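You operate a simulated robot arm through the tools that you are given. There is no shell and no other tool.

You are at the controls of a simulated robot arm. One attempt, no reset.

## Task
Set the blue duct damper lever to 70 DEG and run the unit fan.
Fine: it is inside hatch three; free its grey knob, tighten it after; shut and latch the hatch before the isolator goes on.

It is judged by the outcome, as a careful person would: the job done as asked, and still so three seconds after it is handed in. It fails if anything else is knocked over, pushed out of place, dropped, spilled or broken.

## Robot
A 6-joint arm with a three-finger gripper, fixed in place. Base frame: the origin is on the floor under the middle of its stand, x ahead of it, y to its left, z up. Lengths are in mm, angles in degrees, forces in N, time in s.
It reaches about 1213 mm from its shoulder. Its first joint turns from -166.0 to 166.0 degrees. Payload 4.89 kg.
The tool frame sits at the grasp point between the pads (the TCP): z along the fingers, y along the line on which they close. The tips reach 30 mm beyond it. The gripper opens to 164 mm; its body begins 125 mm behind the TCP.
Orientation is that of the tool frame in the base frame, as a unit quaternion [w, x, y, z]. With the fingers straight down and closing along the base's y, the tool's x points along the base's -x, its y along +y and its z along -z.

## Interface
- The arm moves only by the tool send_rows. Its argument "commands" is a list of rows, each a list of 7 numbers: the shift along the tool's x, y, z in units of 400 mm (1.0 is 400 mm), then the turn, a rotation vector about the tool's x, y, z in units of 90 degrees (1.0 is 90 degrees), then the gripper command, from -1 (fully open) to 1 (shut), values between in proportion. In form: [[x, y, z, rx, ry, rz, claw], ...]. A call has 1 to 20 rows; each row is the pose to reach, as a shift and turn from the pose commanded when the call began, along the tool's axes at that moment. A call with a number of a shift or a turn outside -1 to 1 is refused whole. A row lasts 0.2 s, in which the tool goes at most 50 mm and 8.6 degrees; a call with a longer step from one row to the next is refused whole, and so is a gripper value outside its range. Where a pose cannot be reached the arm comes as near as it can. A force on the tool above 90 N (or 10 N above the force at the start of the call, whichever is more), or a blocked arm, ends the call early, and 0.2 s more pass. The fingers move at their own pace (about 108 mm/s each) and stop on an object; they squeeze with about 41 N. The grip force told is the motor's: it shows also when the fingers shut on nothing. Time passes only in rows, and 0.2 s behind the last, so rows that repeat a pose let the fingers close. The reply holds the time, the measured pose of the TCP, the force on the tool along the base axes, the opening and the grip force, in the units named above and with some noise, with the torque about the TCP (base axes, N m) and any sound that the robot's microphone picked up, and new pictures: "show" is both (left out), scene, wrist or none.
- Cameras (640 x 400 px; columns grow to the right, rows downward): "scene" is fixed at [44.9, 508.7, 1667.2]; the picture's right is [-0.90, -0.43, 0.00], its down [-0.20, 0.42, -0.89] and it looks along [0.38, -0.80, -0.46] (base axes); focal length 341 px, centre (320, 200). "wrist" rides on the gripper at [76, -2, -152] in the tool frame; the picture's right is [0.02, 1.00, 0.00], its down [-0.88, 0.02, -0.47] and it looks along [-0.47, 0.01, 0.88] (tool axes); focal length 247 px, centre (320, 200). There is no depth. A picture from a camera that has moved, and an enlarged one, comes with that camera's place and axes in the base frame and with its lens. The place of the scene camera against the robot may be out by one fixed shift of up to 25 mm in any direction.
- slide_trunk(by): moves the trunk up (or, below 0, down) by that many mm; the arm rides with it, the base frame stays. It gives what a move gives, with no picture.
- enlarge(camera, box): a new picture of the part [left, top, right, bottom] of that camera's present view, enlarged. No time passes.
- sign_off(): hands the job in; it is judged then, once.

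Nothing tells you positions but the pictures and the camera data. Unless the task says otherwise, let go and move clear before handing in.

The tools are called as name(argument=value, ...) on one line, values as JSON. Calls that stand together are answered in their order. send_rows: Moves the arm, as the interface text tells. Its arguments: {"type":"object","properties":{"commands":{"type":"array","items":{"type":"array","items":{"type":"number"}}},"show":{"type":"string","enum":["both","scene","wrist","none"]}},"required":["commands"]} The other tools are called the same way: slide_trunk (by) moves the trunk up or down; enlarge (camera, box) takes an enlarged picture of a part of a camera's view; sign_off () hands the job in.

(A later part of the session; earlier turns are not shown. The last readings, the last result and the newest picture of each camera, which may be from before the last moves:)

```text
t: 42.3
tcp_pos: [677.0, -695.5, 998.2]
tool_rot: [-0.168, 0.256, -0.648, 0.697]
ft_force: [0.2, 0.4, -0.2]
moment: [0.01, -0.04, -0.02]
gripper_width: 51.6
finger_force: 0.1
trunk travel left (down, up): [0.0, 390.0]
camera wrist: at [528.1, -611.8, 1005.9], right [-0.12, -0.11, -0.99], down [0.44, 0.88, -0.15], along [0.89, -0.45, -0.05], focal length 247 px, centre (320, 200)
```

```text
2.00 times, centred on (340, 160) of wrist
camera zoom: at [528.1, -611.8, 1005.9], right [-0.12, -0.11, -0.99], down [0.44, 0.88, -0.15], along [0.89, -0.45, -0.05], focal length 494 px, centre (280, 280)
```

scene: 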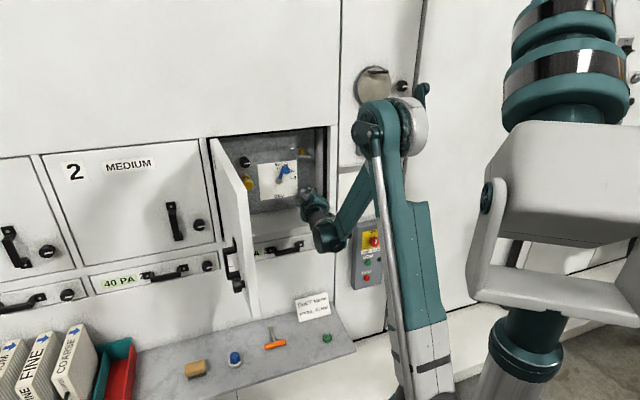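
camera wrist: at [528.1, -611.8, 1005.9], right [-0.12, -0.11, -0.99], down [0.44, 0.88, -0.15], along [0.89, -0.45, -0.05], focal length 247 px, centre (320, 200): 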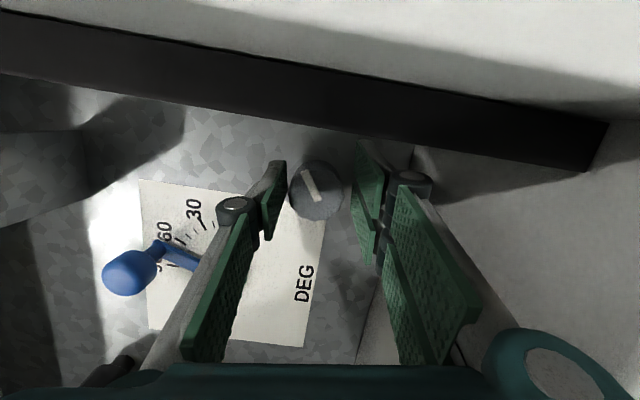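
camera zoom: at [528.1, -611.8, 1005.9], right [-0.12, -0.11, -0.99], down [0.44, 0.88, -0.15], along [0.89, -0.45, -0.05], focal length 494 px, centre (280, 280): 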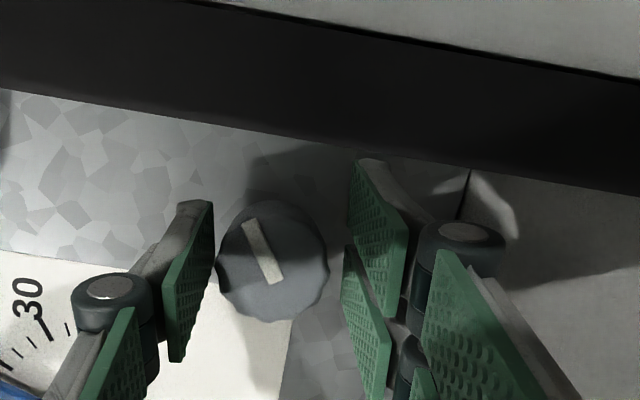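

The knob is now about 3.5 mm toward the thumb. I'll centre it, grip, and turn clockwise in two smaller steps so I can ease off any side load.

send_rows(commands=[[0, -0.0085, 0, 0, 0, 0, 0.45], [0, -0.0085, 0, 0, 0, 0, 0.6], [0, -0.0085, 0, 0, 0, 0, 1], [0, -0.0085, 0, 0, 0, 0, 1], [0, -0.0085, 0, 0, 0, 0, 1]], show="none")

```text
t: 43.5
tcp_pos: [677.5, -695.1, 999.7]
tool_rot: [-0.168, 0.256, -0.649, 0.696]
ft_force: [-20.0, 17.3, -37.3]
moment: [0.74, 0.82, -0.08]
gripper_width: 39.3
finger_force: 45.6
trunk travel left (down, up): [0.0, 390.0]
```

send_rows(commands=[[0, 0.0055, 0, 0, 0, 0, 1], [0, 0.0055, 0, 0, 0, 0, 1]], show="none")

```text
t: 44.1
tcp_pos: [678.3, -694.5, 999.7]
tool_rot: [-0.169, 0.256, -0.649, 0.696]
ft_force: [-7.2, 11.2, -3.2]
moment: [0.07, 0.07, 0.2]
gripper_width: 39.3
finger_force: 44.8
trunk travel left (down, up): [0.0, 390.0]
```

Balanced now, with 13 N left. I'll turn clockwise 20° and check.

send_rows(commands=[[0, 0, 0, -0.0154, 0, 0.0724, 1], [0, 0, 0, -0.0308, 0, 0.1449, 1], [0, 0, 0, -0.0462, 0, 0.2173, 1], [0, 0, 0, -0.0462, 0, 0.2173, 1]], show="none")

```text
t: 45.1
tcp_pos: [678.1, -695.2, 999.9]
tool_rot: [0.277, -0.149, 0.708, -0.632]
ft_force: [17.4, -13.8, 25.8]
moment: [-0.47, -0.54, 0.01]
gripper_width: 39.4
finger_force: 44.6
trunk travel left (down, up): [0.0, 390.0]
```

send_rows(commands=[[0, -0.004, 0, 0, 0, 0, 1], [0, -0.004, 0, -0.0139, 0, 0.0652, 1], [0, -0.004, 0, -0.0277, 0, 0.1304, 1], [0, -0.004, 0, -0.0416, 0, 0.1956, 1], [0, -0.004, 0, -0.0416, 0, 0.1956, 1]])

enlarge(camera="wrist", box=[180, 60, 500, 260])

enlarge(camera="scene", box=[250, 140, 340, 220])

```text
t: 46.3
tcp_pos: [676.8, -694.3, 998.9]
tool_rot: [0.363, -0.046, 0.743, -0.561]
ft_force: [-4.2, 10.8, -31.8]
moment: [0.25, 1.18, -0.08]
gripper_width: 39.1
finger_force: 44.9
trunk travel left (down, up): [0.0, 390.0]
camera wrist: at [531.0, -608.7, 980.0], right [0.32, 0.36, -0.88], down [0.37, 0.8, 0.46], along [0.87, -0.47, 0.13], focal length 247 px, centre (320, 200)
```

scene: 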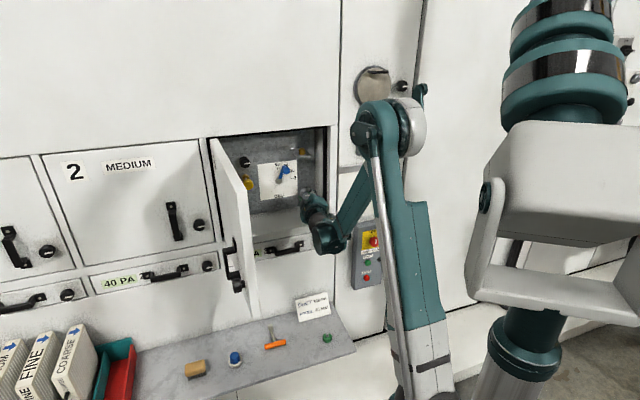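
wrist: 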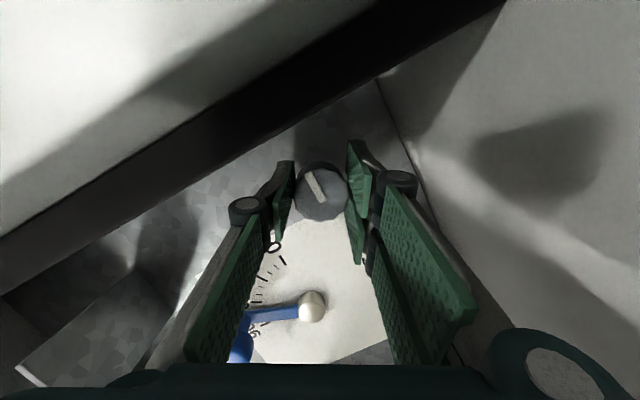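

```text
2.00 times, centred on (340, 160) of wrist
camera zoom: at [531.0, -608.7, 980.0], right [0.32, 0.36, -0.88], down [0.37, 0.8, 0.46], along [0.87, -0.47, 0.13], focal length 494 px, centre (280, 280)
```

zoom: 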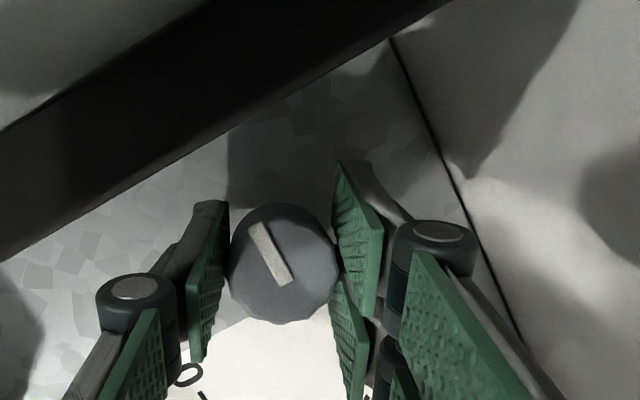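

```text
5.00 times, centred on (295, 180) of scene
camera zoom: at [44.9, 508.7, 1667.2], right [-0.9, -0.43, 0.0], down [-0.2, 0.42, -0.89], along [0.38, -0.8, -0.46], focal length 1704 px, centre (445, 300)
```

zoom: 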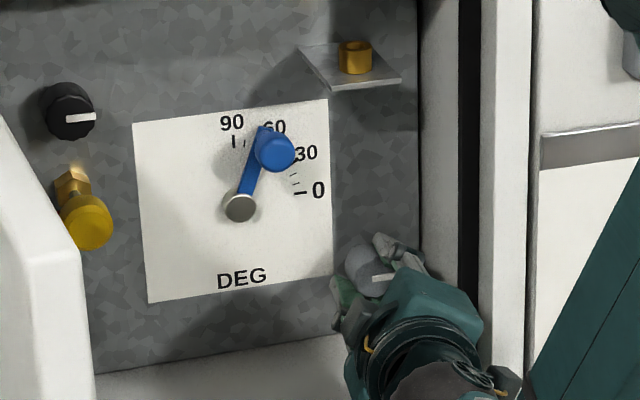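

The pointer is horizontal again, matching where it started, and the resisting torque has risen. I'll snug it another 5° to be sure it's against its tight stop.

send_rows(commands=[[0, 0.003, 0, 0, 0, 0, 1], [0, 0.003, 0, -0.0058, 0, 0.0272, 1], [0, 0.003, 0, -0.0116, 0, 0.0543, 1], [0, 0.003, 0, -0.0116, 0, 0.0543, 1]], show="wrist")

enlarge(camera="wrist", box=[180, 60, 500, 260])

enlarge(camera="scene", box=[250, 140, 340, 220])

```text
t: 47.3
tcp_pos: [679.1, -695.7, 1000.0]
tool_rot: [0.387, -0.018, 0.749, -0.538]
ft_force: [-6.0, 12.3, -29.0]
moment: [0.31, 0.75, 0.11]
gripper_width: 39.0
finger_force: 45.3
trunk travel left (down, up): [0.0, 390.0]
camera wrist: at [533.2, -607.5, 977.0], right [0.37, 0.41, -0.83], down [0.34, 0.77, 0.54], along [0.86, -0.48, 0.15], focal length 247 px, centre (320, 200)
```

wrist: 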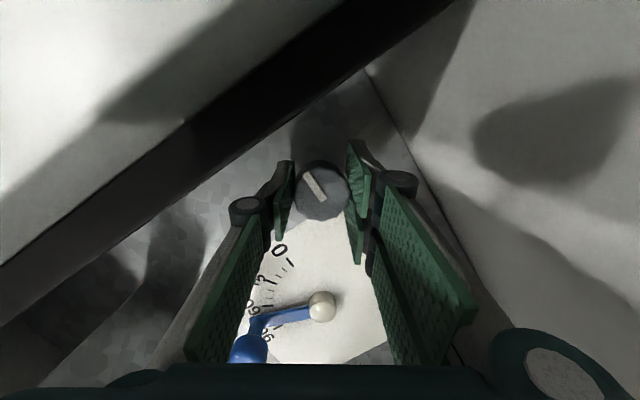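

```text
2.00 times, centred on (340, 160) of wrist
camera zoom: at [533.2, -607.5, 977.0], right [0.37, 0.41, -0.83], down [0.34, 0.77, 0.54], along [0.86, -0.48, 0.15], focal length 494 px, centre (280, 280)
```

zoom: 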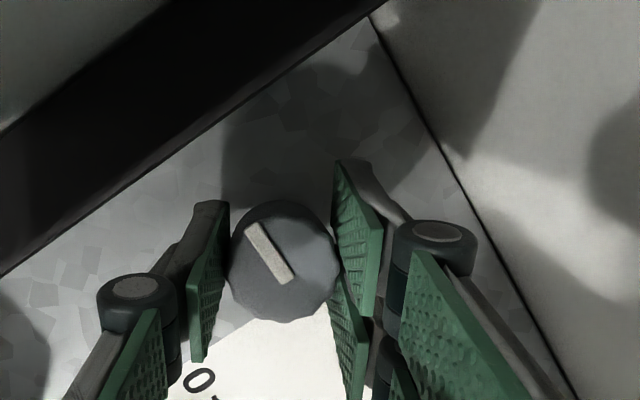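

```text
5.00 times, centred on (295, 180) of scene
camera zoom: at [44.9, 508.7, 1667.2], right [-0.9, -0.43, 0.0], down [-0.2, 0.42, -0.89], along [0.38, -0.8, -0.46], focal length 1704 px, centre (445, 300)
```

zoom: 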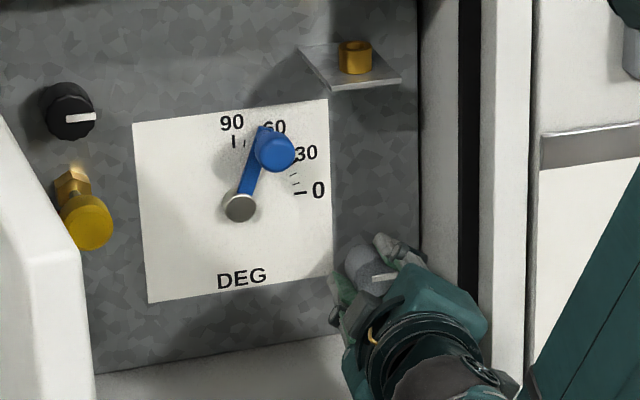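

The knob is against its stop: the pads slipped rather than turning it further, so it's tight. I'll let go and back out of the hatch.

send_rows(commands=[[0, 0, 0, 0, 0, 0, 0.45], [0, 0, 0, 0.0139, 0, -0.0652, 0.4], [0, 0, 0, 0.0139, 0, -0.0652, 0.4], [0.0191, 0, -0.09, 0.0139, 0, -0.0652, 0.4], [0.0382, 0, -0.18, 0.0139, 0, -0.0652, 0.4], [0.0574, 0, -0.27, 0.0139, 0, -0.0652, 0.4], [0.0765, 0, -0.36, 0.0139, 0, -0.0652, 0.4], [0.0956, 0, -0.45, 0.0139, 0, -0.0652, 0.4], [0.0956, 0, -0.45, 0.0139, 0, -0.0652, 0.4]])

enlarge(camera="scene", box=[250, 130, 340, 210])

enlarge(camera="wrist", box=[200, 60, 440, 260])

```text
t: 49.3
tcp_pos: [542.3, -567.7, 1001.8]
tool_rot: [0.358, -0.053, 0.74, -0.566]
ft_force: [-0.4, -0.2, -0.4]
moment: [-0.02, -0.03, 0.03]
gripper_width: 49.2
finger_force: 0.1
trunk travel left (down, up): [0.0, 390.0]
camera wrist: at [395.5, -482.0, 982.3], right [0.31, 0.35, -0.89], down [0.37, 0.81, 0.45], along [0.87, -0.47, 0.12], focal length 247 px, centre (320, 200)
```

scene: 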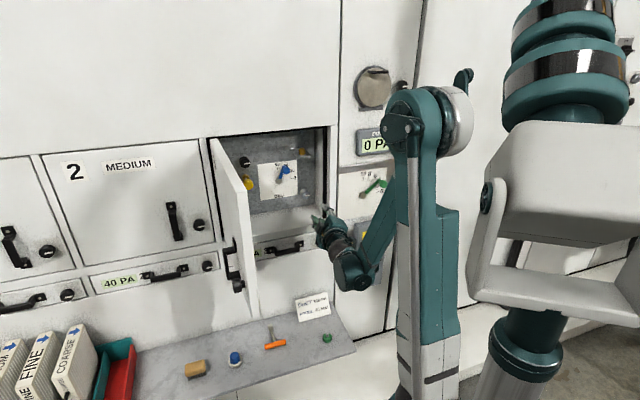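
wrist: 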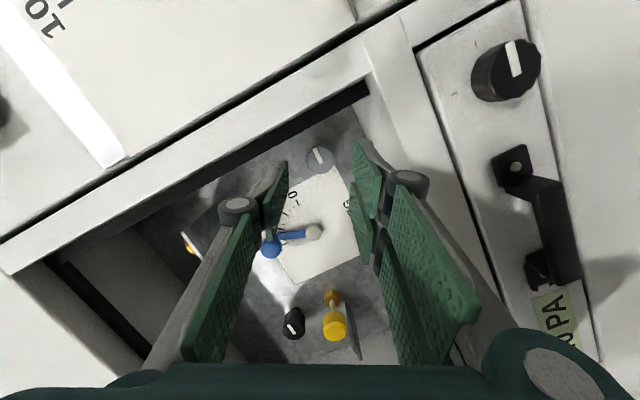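

```text
5.00 times, centred on (295, 170) of scene
camera zoom: at [44.9, 508.7, 1667.2], right [-0.9, -0.43, 0.0], down [-0.2, 0.42, -0.89], along [0.38, -0.8, -0.46], focal length 1704 px, centre (445, 350)
```

zoom: 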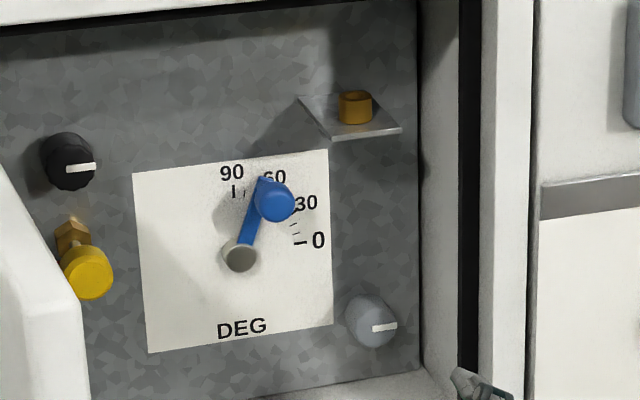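

```text
2.00 times, centred on (320, 160) of wrist
camera zoom: at [395.5, -482.0, 982.3], right [0.31, 0.35, -0.89], down [0.37, 0.81, 0.45], along [0.87, -0.47, 0.12], focal length 494 px, centre (320, 280)
```

zoom: 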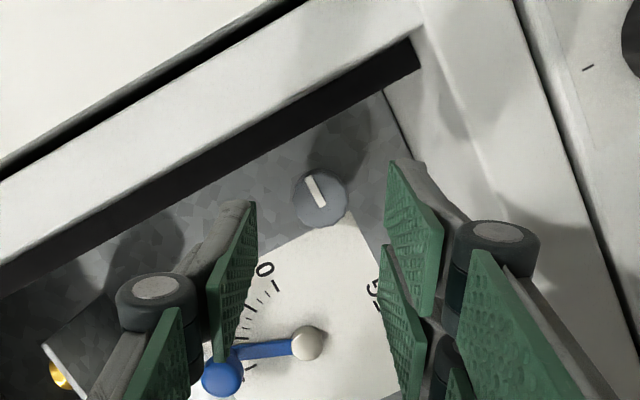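

The lever still reads 70 and the grey knob's pointer is back at horizontal. Next I have to close the hatch door, which stands about 90° open on the left. I'll raise the trunk, then point the gripper down and lift it above the door top so I can pass over to the outer face.

slide_trunk(by=175)

send_rows(commands=[[0, 0, -0.1, 0, 0, 0, 0.5], [0, 0, -0.2, 0, 0, 0, 1]], show="scene")

```text
t: 51.2
tcp_pos: [542.9, -567.6, 1176.7]
tool_rot: [0.359, -0.052, 0.741, -0.565]
ft_force: [0.2, -0.2, -0.5]
moment: [-0.04, 0.0, 0.02]
gripper_width: 49.1
finger_force: 0.1
trunk travel left (down, up): [-175.0, 215.0]
```

```text
t: 51.8
tcp_pos: [494.8, -502.8, 1184.6]
tool_rot: [0.359, -0.052, 0.741, -0.565]
ft_force: [1.6, -2.1, -0.5]
moment: [-0.07, -0.1, -0.04]
gripper_width: 0.0
finger_force: 40.6
trunk travel left (down, up): [-175.0, 215.0]
```

scene: 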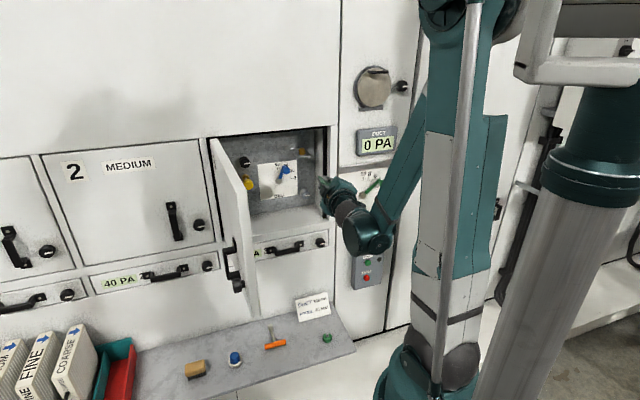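

send_rows(commands=[[-0.0399, -0.0266, -0.0467, -0.0473, 0.0647, 0.0384, 1], [-0.0798, -0.0533, -0.0934, -0.0947, 0.1294, 0.0768, 1], [-0.1197, -0.0799, -0.1401, -0.142, 0.1942, 0.1152, 1], [-0.1596, -0.1065, -0.1868, -0.1893, 0.2589, 0.1535, 1], [-0.1995, -0.1331, -0.2335, -0.2367, 0.3236, 0.1919, 1], [-0.2394, -0.1598, -0.2803, -0.284, 0.3883, 0.2303, 1], [-0.2793, -0.1864, -0.327, -0.3313, 0.453, 0.2687, 1], [-0.3192, -0.213, -0.3737, -0.3787, 0.5177, 0.3071, 1], [-0.3591, -0.2396, -0.4204, -0.426, 0.5825, 0.3455, 1], [-0.399, -0.2663, -0.4671, -0.4733, 0.6472, 0.3838, 1], [-0.4389, -0.2929, -0.5138, -0.5207, 0.7119, 0.4222, 1], [-0.4788, -0.3195, -0.5605, -0.568, 0.7766, 0.4606, 1], [-0.4788, -0.3195, -0.5605, -0.568, 0.7766, 0.4606, 1]])

```text
t: 54.6
tcp_pos: [475.0, -279.2, 1411.9]
tool_rot: [-0.001, 0.36, 0.933, 0.002]
ft_force: [-1.2, -0.2, 0.0]
moment: [-0.04, 0.01, -0.01]
gripper_width: 0.1
finger_force: 41.1
trunk travel left (down, up): [-175.0, 215.0]
camera wrist: at [417.9, -228.5, 1565.1], right [0.66, 0.75, 0.0], down [0.66, -0.58, 0.47], along [0.36, -0.31, -0.88], focal length 247 px, centre (320, 200)
```

scene: 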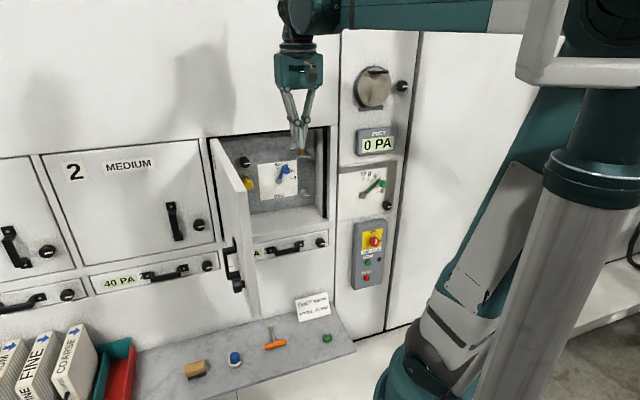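
wrist: 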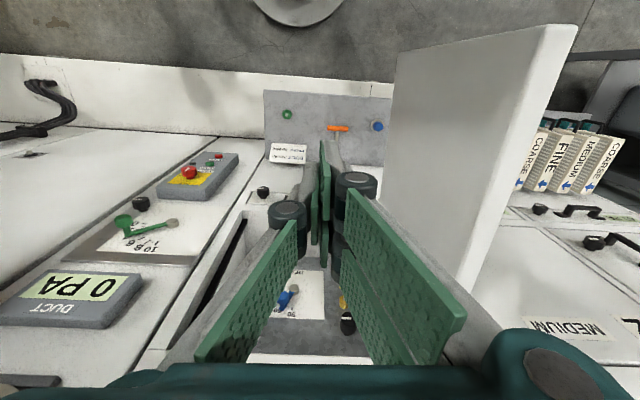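

The gripper is pointing down above the hatch, with the door to its left. I'll enlarge the door to place its top edge, thickness and handle before I cross over.

enlarge(camera="wrist", box=[370, 10, 620, 310])

enlarge(camera="scene", box=[190, 120, 290, 330])

```text
1.33 times, centred on (495, 160) of wrist
camera zoom: at [417.9, -228.5, 1565.1], right [0.66, 0.75, 0.0], down [0.66, -0.58, 0.47], along [0.36, -0.31, -0.88], focal length 329 px, centre (87, 253)
```

zoom: 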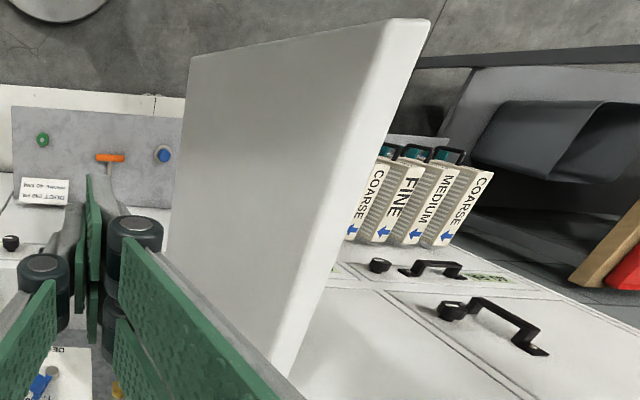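

```text
1.90 times, centred on (240, 225) of scene
camera zoom: at [44.9, 508.7, 1667.2], right [-0.9, -0.43, 0.0], down [-0.2, 0.42, -0.89], along [0.38, -0.8, -0.46], focal length 649 px, centre (472, 152)
```

zoom: 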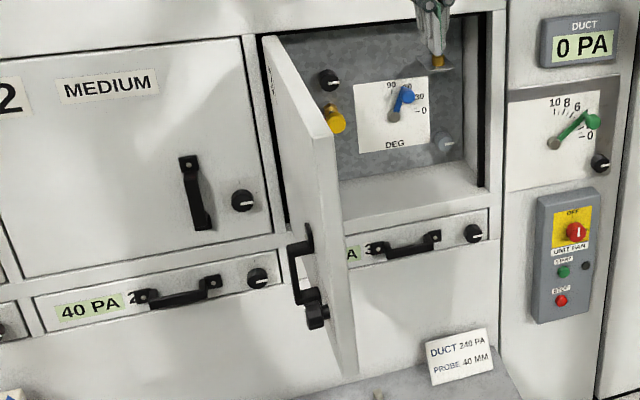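

The door is about 25 mm thick, from U 225 to 250 mm, standing square to the wall with its top near z 1340. I'll cross over it with the tips above 1400, then come down on its outer side.

send_rows(commands=[[0, 0, -0.05, 0, 0, 0, 1], [-0.006, 0.095, -0.06, 0, 0, 0, 1], [-0.012, 0.19, -0.06, 0, 0, 0, 1], [-0.018, 0.285, -0.06, 0, 0, 0, 1], [-0.024, 0.38, -0.06, 0, 0, 0, 1], [-0.03, 0.475, -0.06, 0, 0, 0, 1], [-0.036, 0.57, -0.06, 0, 0, 0, 1], [-0.042, 0.665, -0.06, 0, 0, 0, 1], [-0.045, 0.76, -0.06, 0, 0, 0, 1], [-0.045, 0.76, -0.06, 0, 0, 0, 1]])

```text
t: 56.8
tcp_pos: [682.4, -64.7, 1433.4]
tool_rot: [-0.001, 0.365, 0.931, 0.002]
ft_force: [0.1, 1.0, -0.6]
moment: [-0.05, 0.15, 0.02]
gripper_width: 0.0
finger_force: 40.6
trunk travel left (down, up): [-175.0, 215.0]
camera wrist: at [626.2, -13.3, 1586.6], right [0.67, 0.75, 0.0], down [0.66, -0.59, 0.47], along [0.35, -0.31, -0.88], focal length 247 px, centre (320, 200)
```

scene: 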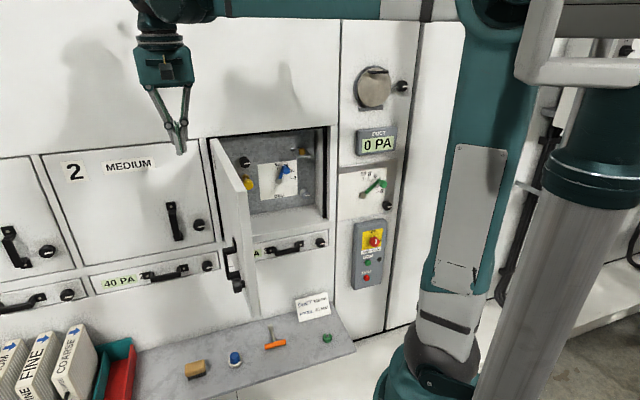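
wrist: 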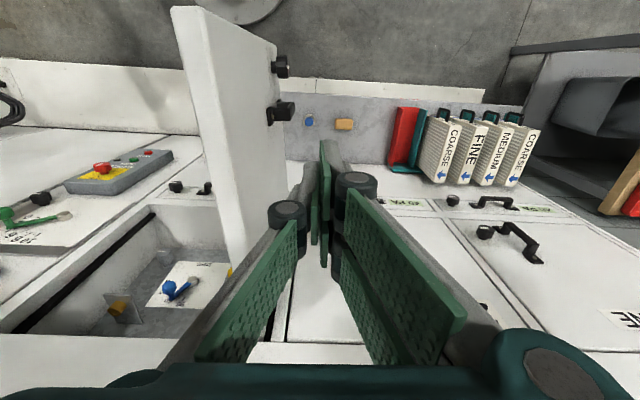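

I'm on the outer side of the door with 100 mm to spare, and I can see its handle and latch knob lower down. I'll lower the trunk so the fingers sit beside the upper part of the door, well above the handle.

slide_trunk(by=-175)

send_rows(commands=[[0.04, 0, 0, 0, 0, 0, 1], [0.04, -0.06, 0, 0, 0, 0, 1], [0.04, -0.09, 0, 0, 0, 0, 1]])

```text
t: 58.8
tcp_pos: [681.6, -65.9, 1260.0]
tool_rot: [0.0, 0.366, 0.931, 0.002]
ft_force: [-0.3, 0.8, -0.5]
moment: [-0.03, 0.02, 0.03]
gripper_width: 0.1
finger_force: 40.4
trunk travel left (down, up): [0.0, 390.0]
```

```text
t: 59.6
tcp_pos: [644.7, -80.2, 1260.5]
tool_rot: [0.001, 0.365, 0.931, 0.002]
ft_force: [0.5, 0.7, 0.5]
moment: [-0.07, 0.11, -0.02]
gripper_width: 0.0
finger_force: 40.9
trunk travel left (down, up): [0.0, 390.0]
camera wrist: at [588.8, -28.7, 1412.4], right [0.67, 0.75, 0.0], down [0.66, -0.59, 0.47], along [0.35, -0.31, -0.88], focal length 247 px, centre (320, 200)
```

scene: 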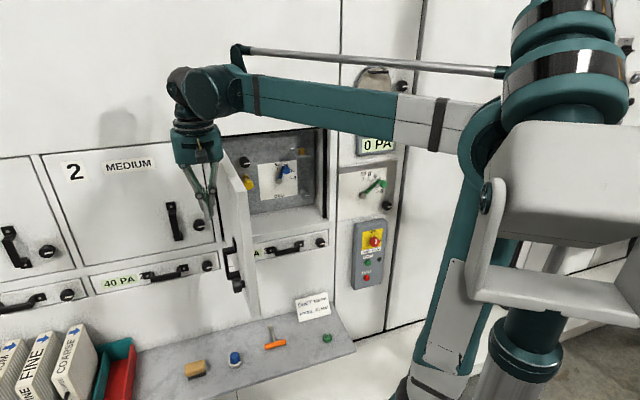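
wrist: 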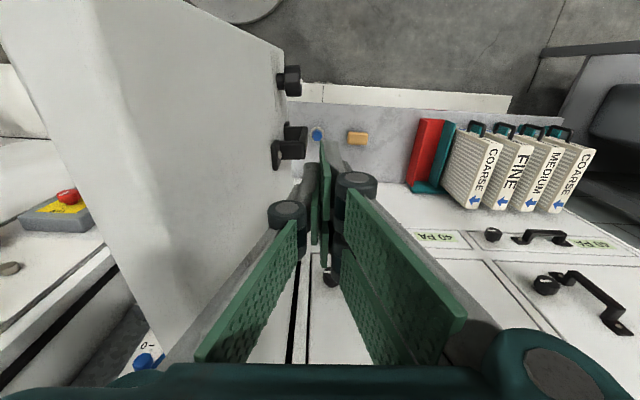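

The fingers are about 15 mm from the door's outer face. I'll push the door gently along its swing arc through the first 45°.

send_rows(commands=[[-0.0008, -0.0443, 0, 0, 0, 0, 1], [0.0028, -0.0824, 0, 0, 0, 0, 1], [0.0063, -0.1205, 0, 0, 0, 0, 1], [0.0064, -0.1588, 0, 0, 0, 0, 1], [0.0065, -0.197, 0, 0, 0, 0, 1], [0.0033, -0.2354, 0, 0, 0, 0, 1], [0, -0.2738, 0, 0, 0, 0, 1], [-0.0066, -0.3113, 0, 0, 0, 0, 1], [-0.0133, -0.3488, 0, 0, 0, 0, 1], [-0.0231, -0.3858, 0, 0, 0, 0, 1], [-0.033, -0.4228, 0, 0, 0, 0, 1], [-0.0463, -0.4586, 0, 0, 0, 0, 1], [-0.0595, -0.4945, 0, 0, 0, 0, 1], [-0.076, -0.5293, 0, 0, 0, 0, 1], [-0.0925, -0.564, 0, 0, 0, 0, 1], [-0.1119, -0.597, 0, 0, 0, 0, 1], [-0.1313, -0.63, 0, 0, 0, 0, 1], [-0.1534, -0.661, 0, 0, 0, 0, 1], [-0.1755, -0.692, 0, 0, 0, 0, 1]])

```text
t: 63.6
tcp_pos: [507.1, -330.1, 1258.1]
tool_rot: [0.001, 0.366, 0.931, 0.002]
ft_force: [-0.1, 0.8, -0.4]
moment: [-0.12, -0.03, -0.01]
gripper_width: 0.3
finger_force: 40.8
trunk travel left (down, up): [0.0, 390.0]
camera wrist: at [450.7, -279.2, 1410.7], right [0.67, 0.75, 0.0], down [0.66, -0.59, 0.47], along [0.35, -0.31, -0.88], focal length 247 px, centre (320, 200)
```

scene: 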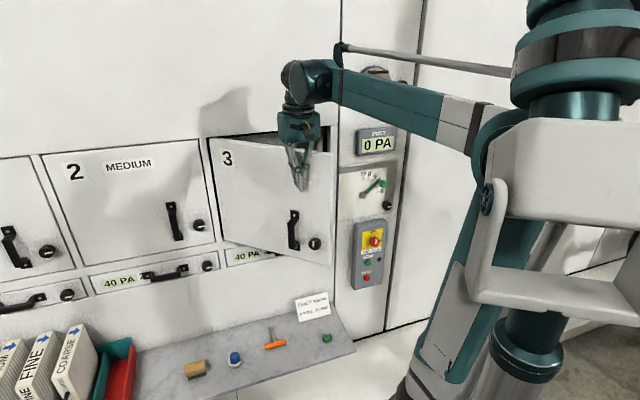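
wrist: 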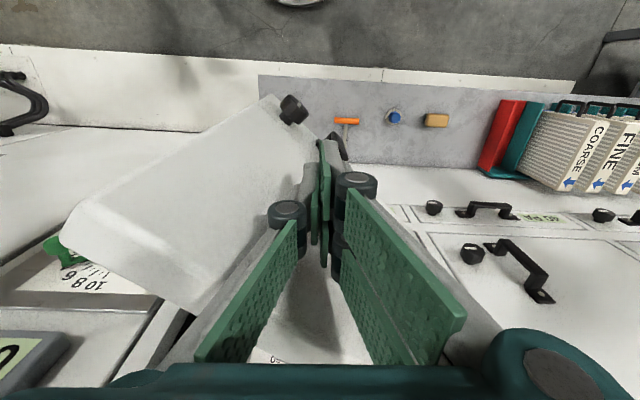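

The door swung freely and is about half closed, and its "3" is now visible. I'll keep pushing to about 80°, stopping before the gripper body reaches the wall.

send_rows(commands=[[-0.0254, -0.0293, 0, 0, 0, 0, 1], [-0.0508, -0.0585, 0, 0, 0, 0, 1], [-0.078, -0.0853, 0, 0, 0, 0, 1], [-0.1055, -0.112, 0, 0, 0, 0, 1], [-0.135, -0.136, 0, 0, 0, 0, 1], [-0.1648, -0.1603, 0, 0, 0, 0, 1], [-0.196, -0.182, 0, 0, 0, 0, 1], [-0.228, -0.2033, 0, 0, 0, 0, 1], [-0.2615, -0.222, 0, 0, 0, 0, 1], [-0.295, -0.2403, 0, 0, 0, 0, 1], [-0.33, -0.256, 0, 0, 0, 0, 1], [-0.3648, -0.2713, 0, 0, 0, 0, 1], [-0.4078, -0.2865, 0, 0, 0, 0, 1], [-0.4373, -0.2958, 0, 0, 0, 0, 1], [-0.4373, -0.2958, 0, 0, 0, 0, 1]])

```text
t: 66.8
tcp_pos: [555.1, -536.4, 1257.4]
tool_rot: [0.0, 0.367, 0.93, 0.002]
ft_force: [0.5, -0.1, 0.5]
moment: [0.01, 0.03, 0.01]
gripper_width: 0.1
finger_force: 41.1
trunk travel left (down, up): [0.0, 390.0]
camera wrist: at [498.5, -484.5, 1410.0], right [0.67, 0.75, 0.0], down [0.66, -0.59, 0.47], along [0.35, -0.31, -0.88], focal length 247 px, centre (320, 200)
```

scene: 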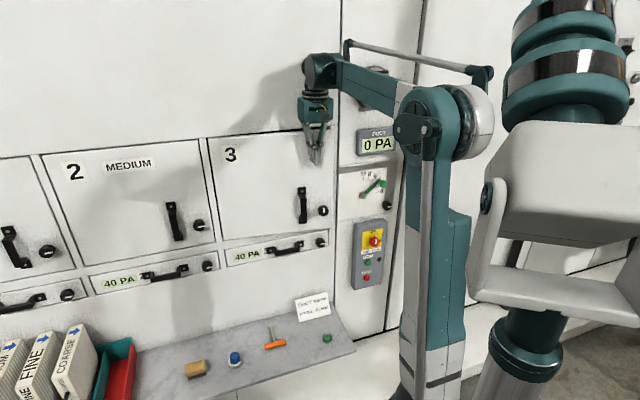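
wrist: 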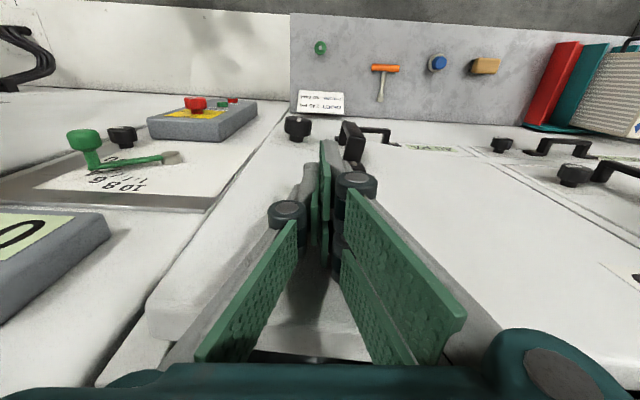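

The door is almost closed. I'll look at the remaining gap and the latch knob.

enlarge(camera="scene", box=[200, 120, 350, 270])

enlarge(camera="wrist", box=[130, 90, 420, 370])

enlarge(camera="scene", box=[290, 180, 340, 225])

enlarge(camera="wrist", box=[260, 100, 380, 180])

```text
2.67 times, centred on (275, 195) of scene
camera zoom: at [44.9, 508.7, 1667.2], right [-0.9, -0.43, 0.0], down [-0.2, 0.42, -0.89], along [0.38, -0.8, -0.46], focal length 909 px, centre (440, 213)
```

zoom: 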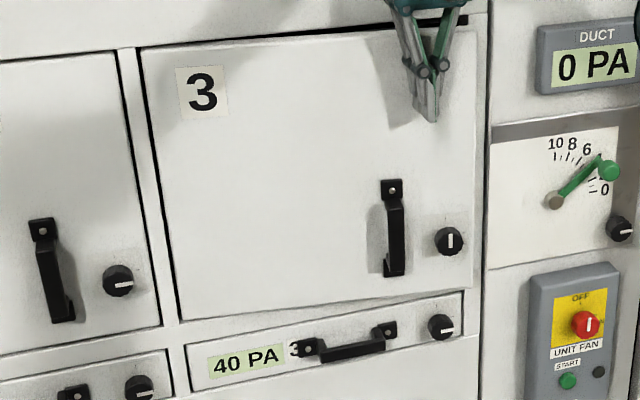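

```text
1.43 times, centred on (275, 230) of wrist
camera zoom: at [498.5, -484.5, 1410.0], right [0.67, 0.75, 0.0], down [0.66, -0.59, 0.47], along [0.35, -0.31, -0.88], focal length 353 px, centre (384, 157)
```

zoom: 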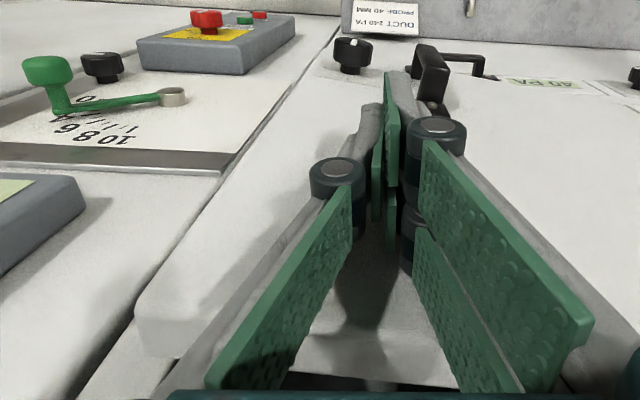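

```text
8.89 times, centred on (315, 202) of scene
camera zoom: at [44.9, 508.7, 1667.2], right [-0.9, -0.43, 0.0], down [-0.2, 0.42, -0.89], along [0.38, -0.8, -0.46], focal length 3030 px, centre (364, 178)
```

zoom: 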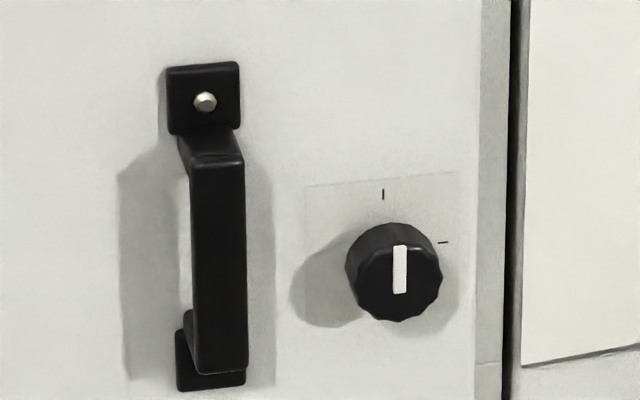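

```text
5.00 times, centred on (320, 140) of wrist
camera zoom: at [498.5, -484.5, 1410.0], right [0.67, 0.75, 0.0], down [0.66, -0.59, 0.47], along [0.35, -0.31, -0.88], focal length 1235 px, centre (320, 500)
```

zoom: 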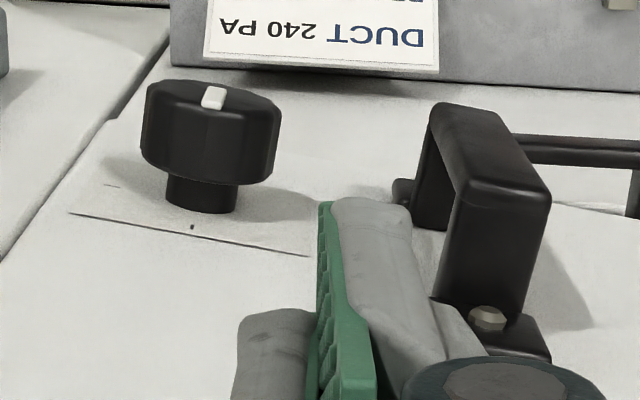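

The door is ajar about 8°. Its latch knob points up (open) and has tick marks at the top and right, so latching is a clockwise quarter turn. I'll back away and turn the tool to face the wall squarely in front of the latch.

send_rows(commands=[[0.0833, 0, 0, 0, 0, 0, 1], [0.1667, 0, 0, 0, 0, 0, 1], [0.25, 0, 0, 0, 0, 0, 1], [0.2493, -0.0055, 0.0303, 0.0513, -0.0513, -0.0513, 1], [0.2487, -0.011, 0.0607, 0.1027, -0.1027, -0.1027, 1], [0.248, -0.0165, 0.091, 0.154, -0.154, -0.154, 1], [0.2473, -0.022, 0.1213, 0.2053, -0.2053, -0.2053, 1], [0.2467, -0.0275, 0.1517, 0.2567, -0.2567, -0.2567, 1], [0.246, -0.033, 0.182, 0.308, -0.308, -0.308, 1], [0.2453, -0.0385, 0.2123, 0.3593, -0.3593, -0.3593, 1], [0.2447, -0.044, 0.2427, 0.4107, -0.4107, -0.4107, 1], [0.244, -0.0495, 0.273, 0.462, -0.462, -0.462, 1], [0.2433, -0.055, 0.3033, 0.5133, -0.5133, -0.5133, 1], [0.2427, -0.0605, 0.3337, 0.5647, -0.5647, -0.5647, 1], [0.242, -0.066, 0.364, 0.616, -0.616, -0.616, 1], [0.2413, -0.0715, 0.3943, 0.6673, -0.6673, -0.6673, 1], [0.2407, -0.077, 0.4247, 0.7187, -0.7187, -0.7187, 1], [0.24, -0.0825, 0.455, 0.77, -0.77, -0.77, 1], [0.24, -0.0825, 0.455, 0.77, -0.77, -0.77, 1]])

```text
t: 69.1
tcp_pos: [547.0, -535.0, 1186.2]
tool_rot: [0.165, 0.047, 0.912, -0.374]
ft_force: [-0.8, 0.3, -0.2]
moment: [-0.03, -0.03, 0.06]
gripper_width: 0.0
finger_force: 40.7
trunk travel left (down, up): [0.0, 390.0]
stopped in row 11: the arm was blocked; the commanded pose is now the measured one
camera wrist: at [434.4, -432.3, 1262.5], right [0.19, 0.72, -0.67], down [0.71, 0.38, 0.6], along [0.68, -0.59, -0.44], focal length 247 px, centre (320, 200)
```

scene: 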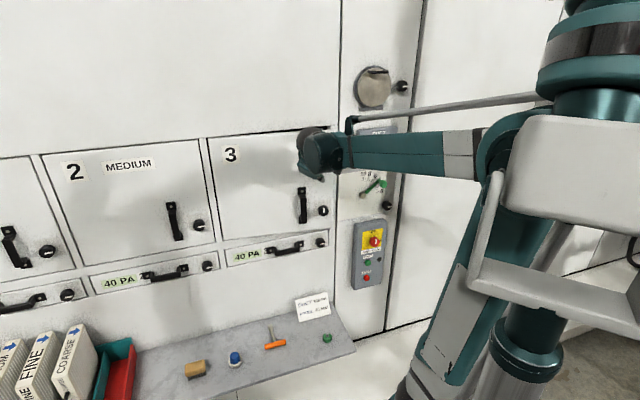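
wrist: 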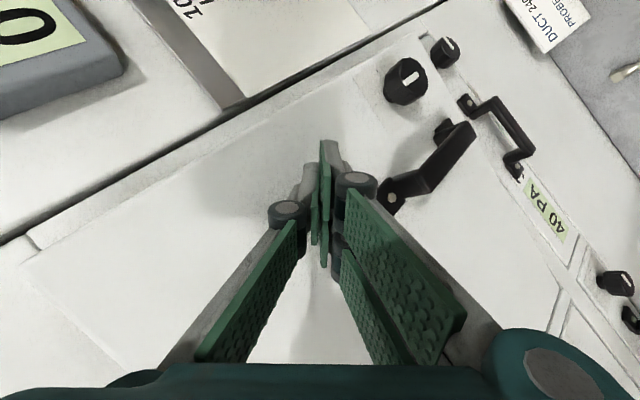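

The move stopped partway with the arm blocked, though no force is showing. Before going on I'll check where the arm, door and tips are.

enlarge(camera="scene", box=[270, 90, 560, 270])

enlarge(camera="wrist", box=[0, 20, 480, 320])

enlarge(camera="scene", box=[280, 110, 350, 260])

```text
2.21 times, centred on (415, 180) of scene
camera zoom: at [44.9, 508.7, 1667.2], right [-0.9, -0.43, 0.0], down [-0.2, 0.42, -0.89], along [0.38, -0.8, -0.46], focal length 752 px, centre (110, 244)
```

zoom: 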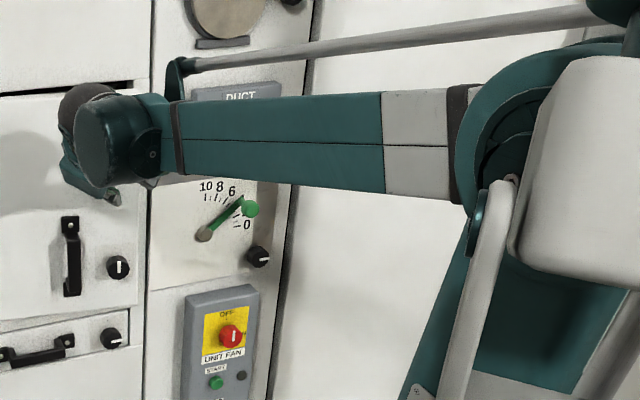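

```text
1.33 times, centred on (240, 170) of wrist
camera zoom: at [434.4, -432.3, 1262.5], right [0.19, 0.72, -0.67], down [0.71, 0.38, 0.6], along [0.68, -0.59, -0.44], focal length 329 px, centre (427, 240)
```

zoom: 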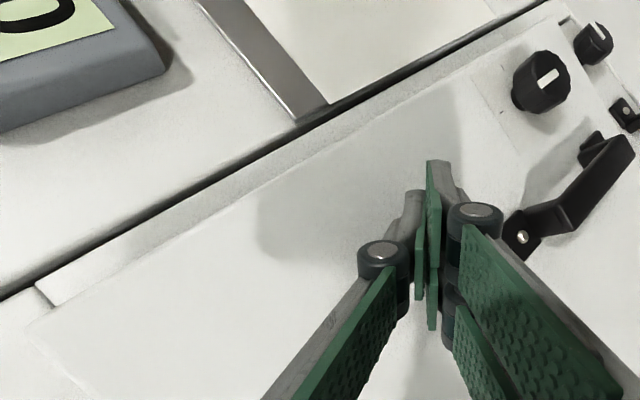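

```text
2.67 times, centred on (315, 185) of scene
camera zoom: at [44.9, 508.7, 1667.2], right [-0.9, -0.43, 0.0], down [-0.2, 0.42, -0.89], along [0.38, -0.8, -0.46], focal length 909 px, centre (333, 240)
```

zoom: 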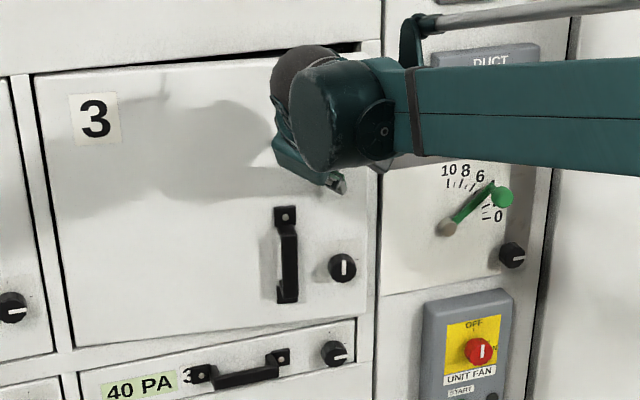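

Only the outward part of the move failed: the tool is about 90 mm nearer the wall than commanded, with no contact force, so it looks like the arm's own links got in the way. I'll test with a small step straight out from the wall.

send_rows(commands=[[0.0333, 0.0168, -0.0335, 0, 0, 0, 1], [0.0665, 0.0335, -0.067, 0, 0, 0, 1], [0.0665, 0.0335, -0.067, 0, 0, 0, 1]], show="scene")

```text
t: 70.1
tcp_pos: [549.1, -523.9, 1190.4]
tool_rot: [0.166, 0.044, 0.912, -0.373]
ft_force: [-0.8, 0.2, 0.3]
moment: [0.02, -0.07, 0.09]
gripper_width: 0.0
finger_force: 41.3
trunk travel left (down, up): [0.0, 390.0]
stopped in row 3: the arm was blocked; the commanded pose is now the measured one
```

scene: 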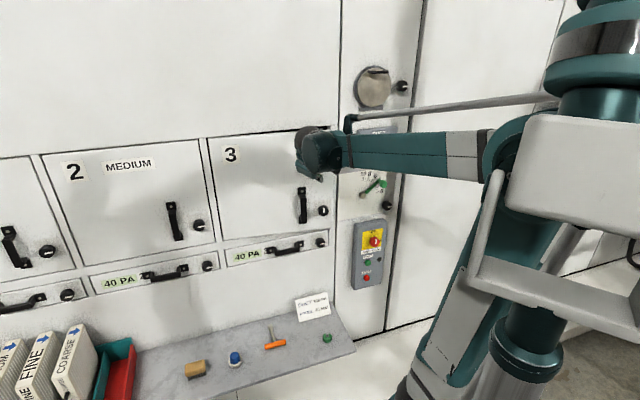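

enlarge(camera="scene", box=[400, 60, 640, 300])

enlarge(camera="scene", box=[280, 100, 400, 220])

```text
1.67 times, centred on (520, 180) of scene
camera zoom: at [44.9, 508.7, 1667.2], right [-0.9, -0.43, 0.0], down [-0.2, 0.42, -0.89], along [0.38, -0.8, -0.46], focal length 568 px, centre (-13, 233)
```

zoom: 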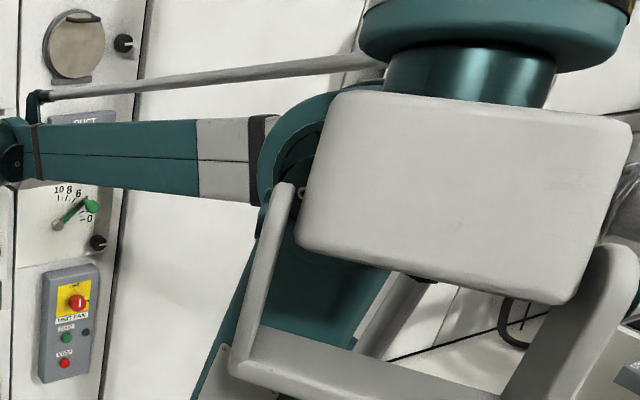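

```text
3.33 times, centred on (340, 160) of scene
camera zoom: at [44.9, 508.7, 1667.2], right [-0.9, -0.43, 0.0], down [-0.2, 0.42, -0.89], along [0.38, -0.8, -0.46], focal length 1136 px, centre (253, 333)
```

zoom: 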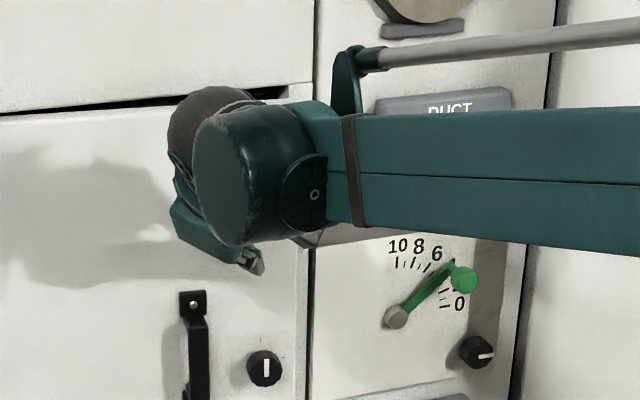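

The elbow appears to be fouling the trunk housing along this path. I'll undo the rotation back to tool-down, then retreat to a pose in front of the hatch that I know worked, and turn to face the wall by reversing the earlier good move.

send_rows(commands=[[-0.0026, -0.011, -0.019, -0.0479, 0.0485, 0.0486, 1], [-0.0052, -0.022, -0.038, -0.0958, 0.097, 0.0973, 1], [-0.0078, -0.033, -0.057, -0.1436, 0.1455, 0.1459, 1], [-0.0104, -0.044, -0.076, -0.1915, 0.194, 0.1945, 1], [-0.013, -0.055, -0.095, -0.2394, 0.2425, 0.2431, 1], [-0.0156, -0.066, -0.114, -0.2873, 0.291, 0.2918, 1], [-0.0182, -0.077, -0.133, -0.3351, 0.3395, 0.3404, 1], [-0.0208, -0.088, -0.152, -0.383, 0.388, 0.389, 1], [0.0003, -0.0219, -0.2213, -0.383, 0.388, 0.389, 1], [0.0214, 0.0442, -0.2906, -0.383, 0.388, 0.389, 1], [0.0425, 0.1103, -0.3599, -0.383, 0.388, 0.389, 1], [0.0636, 0.1763, -0.4292, -0.383, 0.388, 0.389, 1], [0.0847, 0.2424, -0.4985, -0.383, 0.388, 0.389, 1], [0.1058, 0.3085, -0.5678, -0.383, 0.388, 0.389, 1], [0.1058, 0.3085, -0.5678, -0.383, 0.388, 0.389, 1]])

```text
t: 73.3
tcp_pos: [471.1, -279.0, 1244.4]
tool_rot: [-0.001, 0.365, 0.931, 0.0]
ft_force: [-0.4, -0.7, -1.1]
moment: [0.08, -0.02, -0.04]
gripper_width: 0.0
finger_force: 40.6
trunk travel left (down, up): [0.0, 390.0]
camera wrist: at [413.6, -227.3, 1397.4], right [0.66, 0.75, 0.0], down [0.66, -0.59, 0.47], along [0.35, -0.31, -0.88], focal length 247 px, centre (320, 200)
```

scene: 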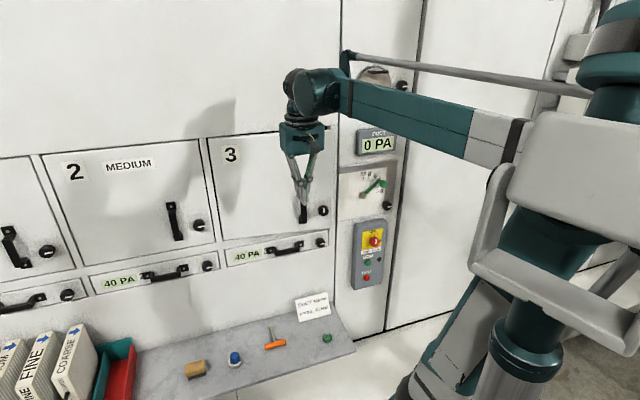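
wrist: 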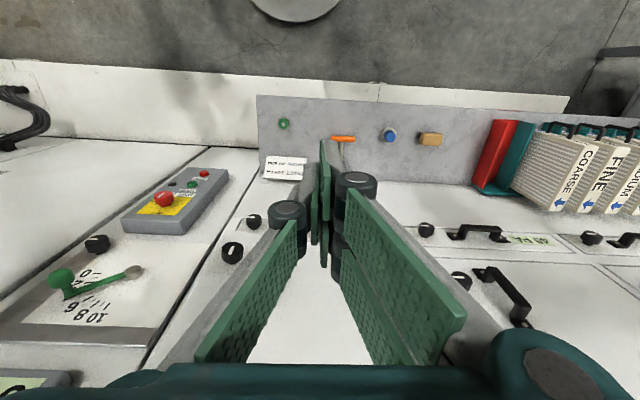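

Back at the known-good pose with the door still nearly closed. I'll turn to face the wall along the reverse of the earlier path.

send_rows(commands=[[-0.0342, -0.0311, 0.0446, 0.0473, -0.0647, -0.0384, 1], [-0.0684, -0.0622, 0.0892, 0.0947, -0.1294, -0.0768, 1], [-0.1026, -0.0933, 0.1338, 0.142, -0.1942, -0.1152, 1], [-0.1368, -0.1243, 0.1783, 0.1893, -0.2589, -0.1535, 1], [-0.171, -0.1554, 0.2229, 0.2367, -0.3236, -0.1919, 1], [-0.2052, -0.1865, 0.2675, 0.284, -0.3883, -0.2303, 1], [-0.2393, -0.2176, 0.3121, 0.3313, -0.453, -0.2687, 1], [-0.2735, -0.2487, 0.3567, 0.3787, -0.5177, -0.3071, 1], [-0.3077, -0.2798, 0.4013, 0.426, -0.5825, -0.3455, 1], [-0.3419, -0.3108, 0.4458, 0.4733, -0.6472, -0.3838, 1], [-0.3761, -0.3419, 0.4904, 0.5207, -0.7119, -0.4222, 1], [-0.4103, -0.373, 0.535, 0.568, -0.7766, -0.4606, 1], [-0.4103, -0.373, 0.535, 0.568, -0.7766, -0.4606, 1]])

```text
t: 76.1
tcp_pos: [484.8, -499.6, 1029.3]
tool_rot: [0.358, -0.055, 0.741, -0.566]
ft_force: [2.1, -1.4, -1.4]
moment: [-0.05, -0.05, -0.06]
gripper_width: 0.0
finger_force: 41.4
trunk travel left (down, up): [0.0, 390.0]
camera wrist: at [338.6, -414.9, 1011.7], right [0.31, 0.34, -0.89], down [0.37, 0.81, 0.45], along [0.87, -0.47, 0.12], focal length 247 px, centre (320, 200)
```

scene: 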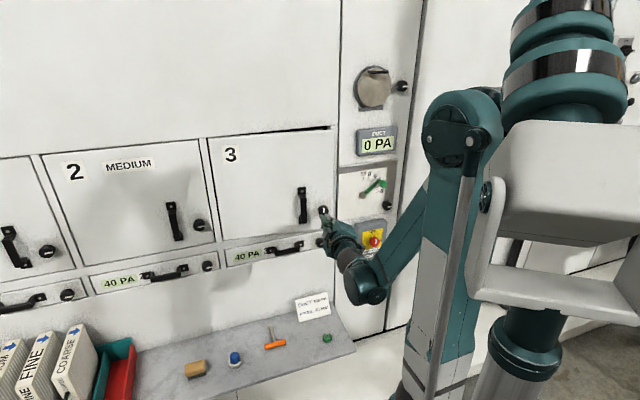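
wrist: 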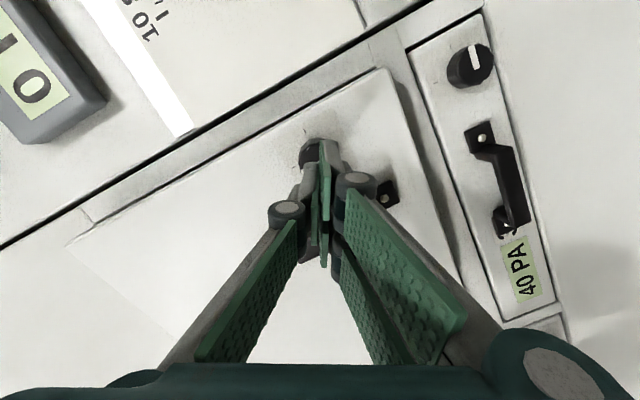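

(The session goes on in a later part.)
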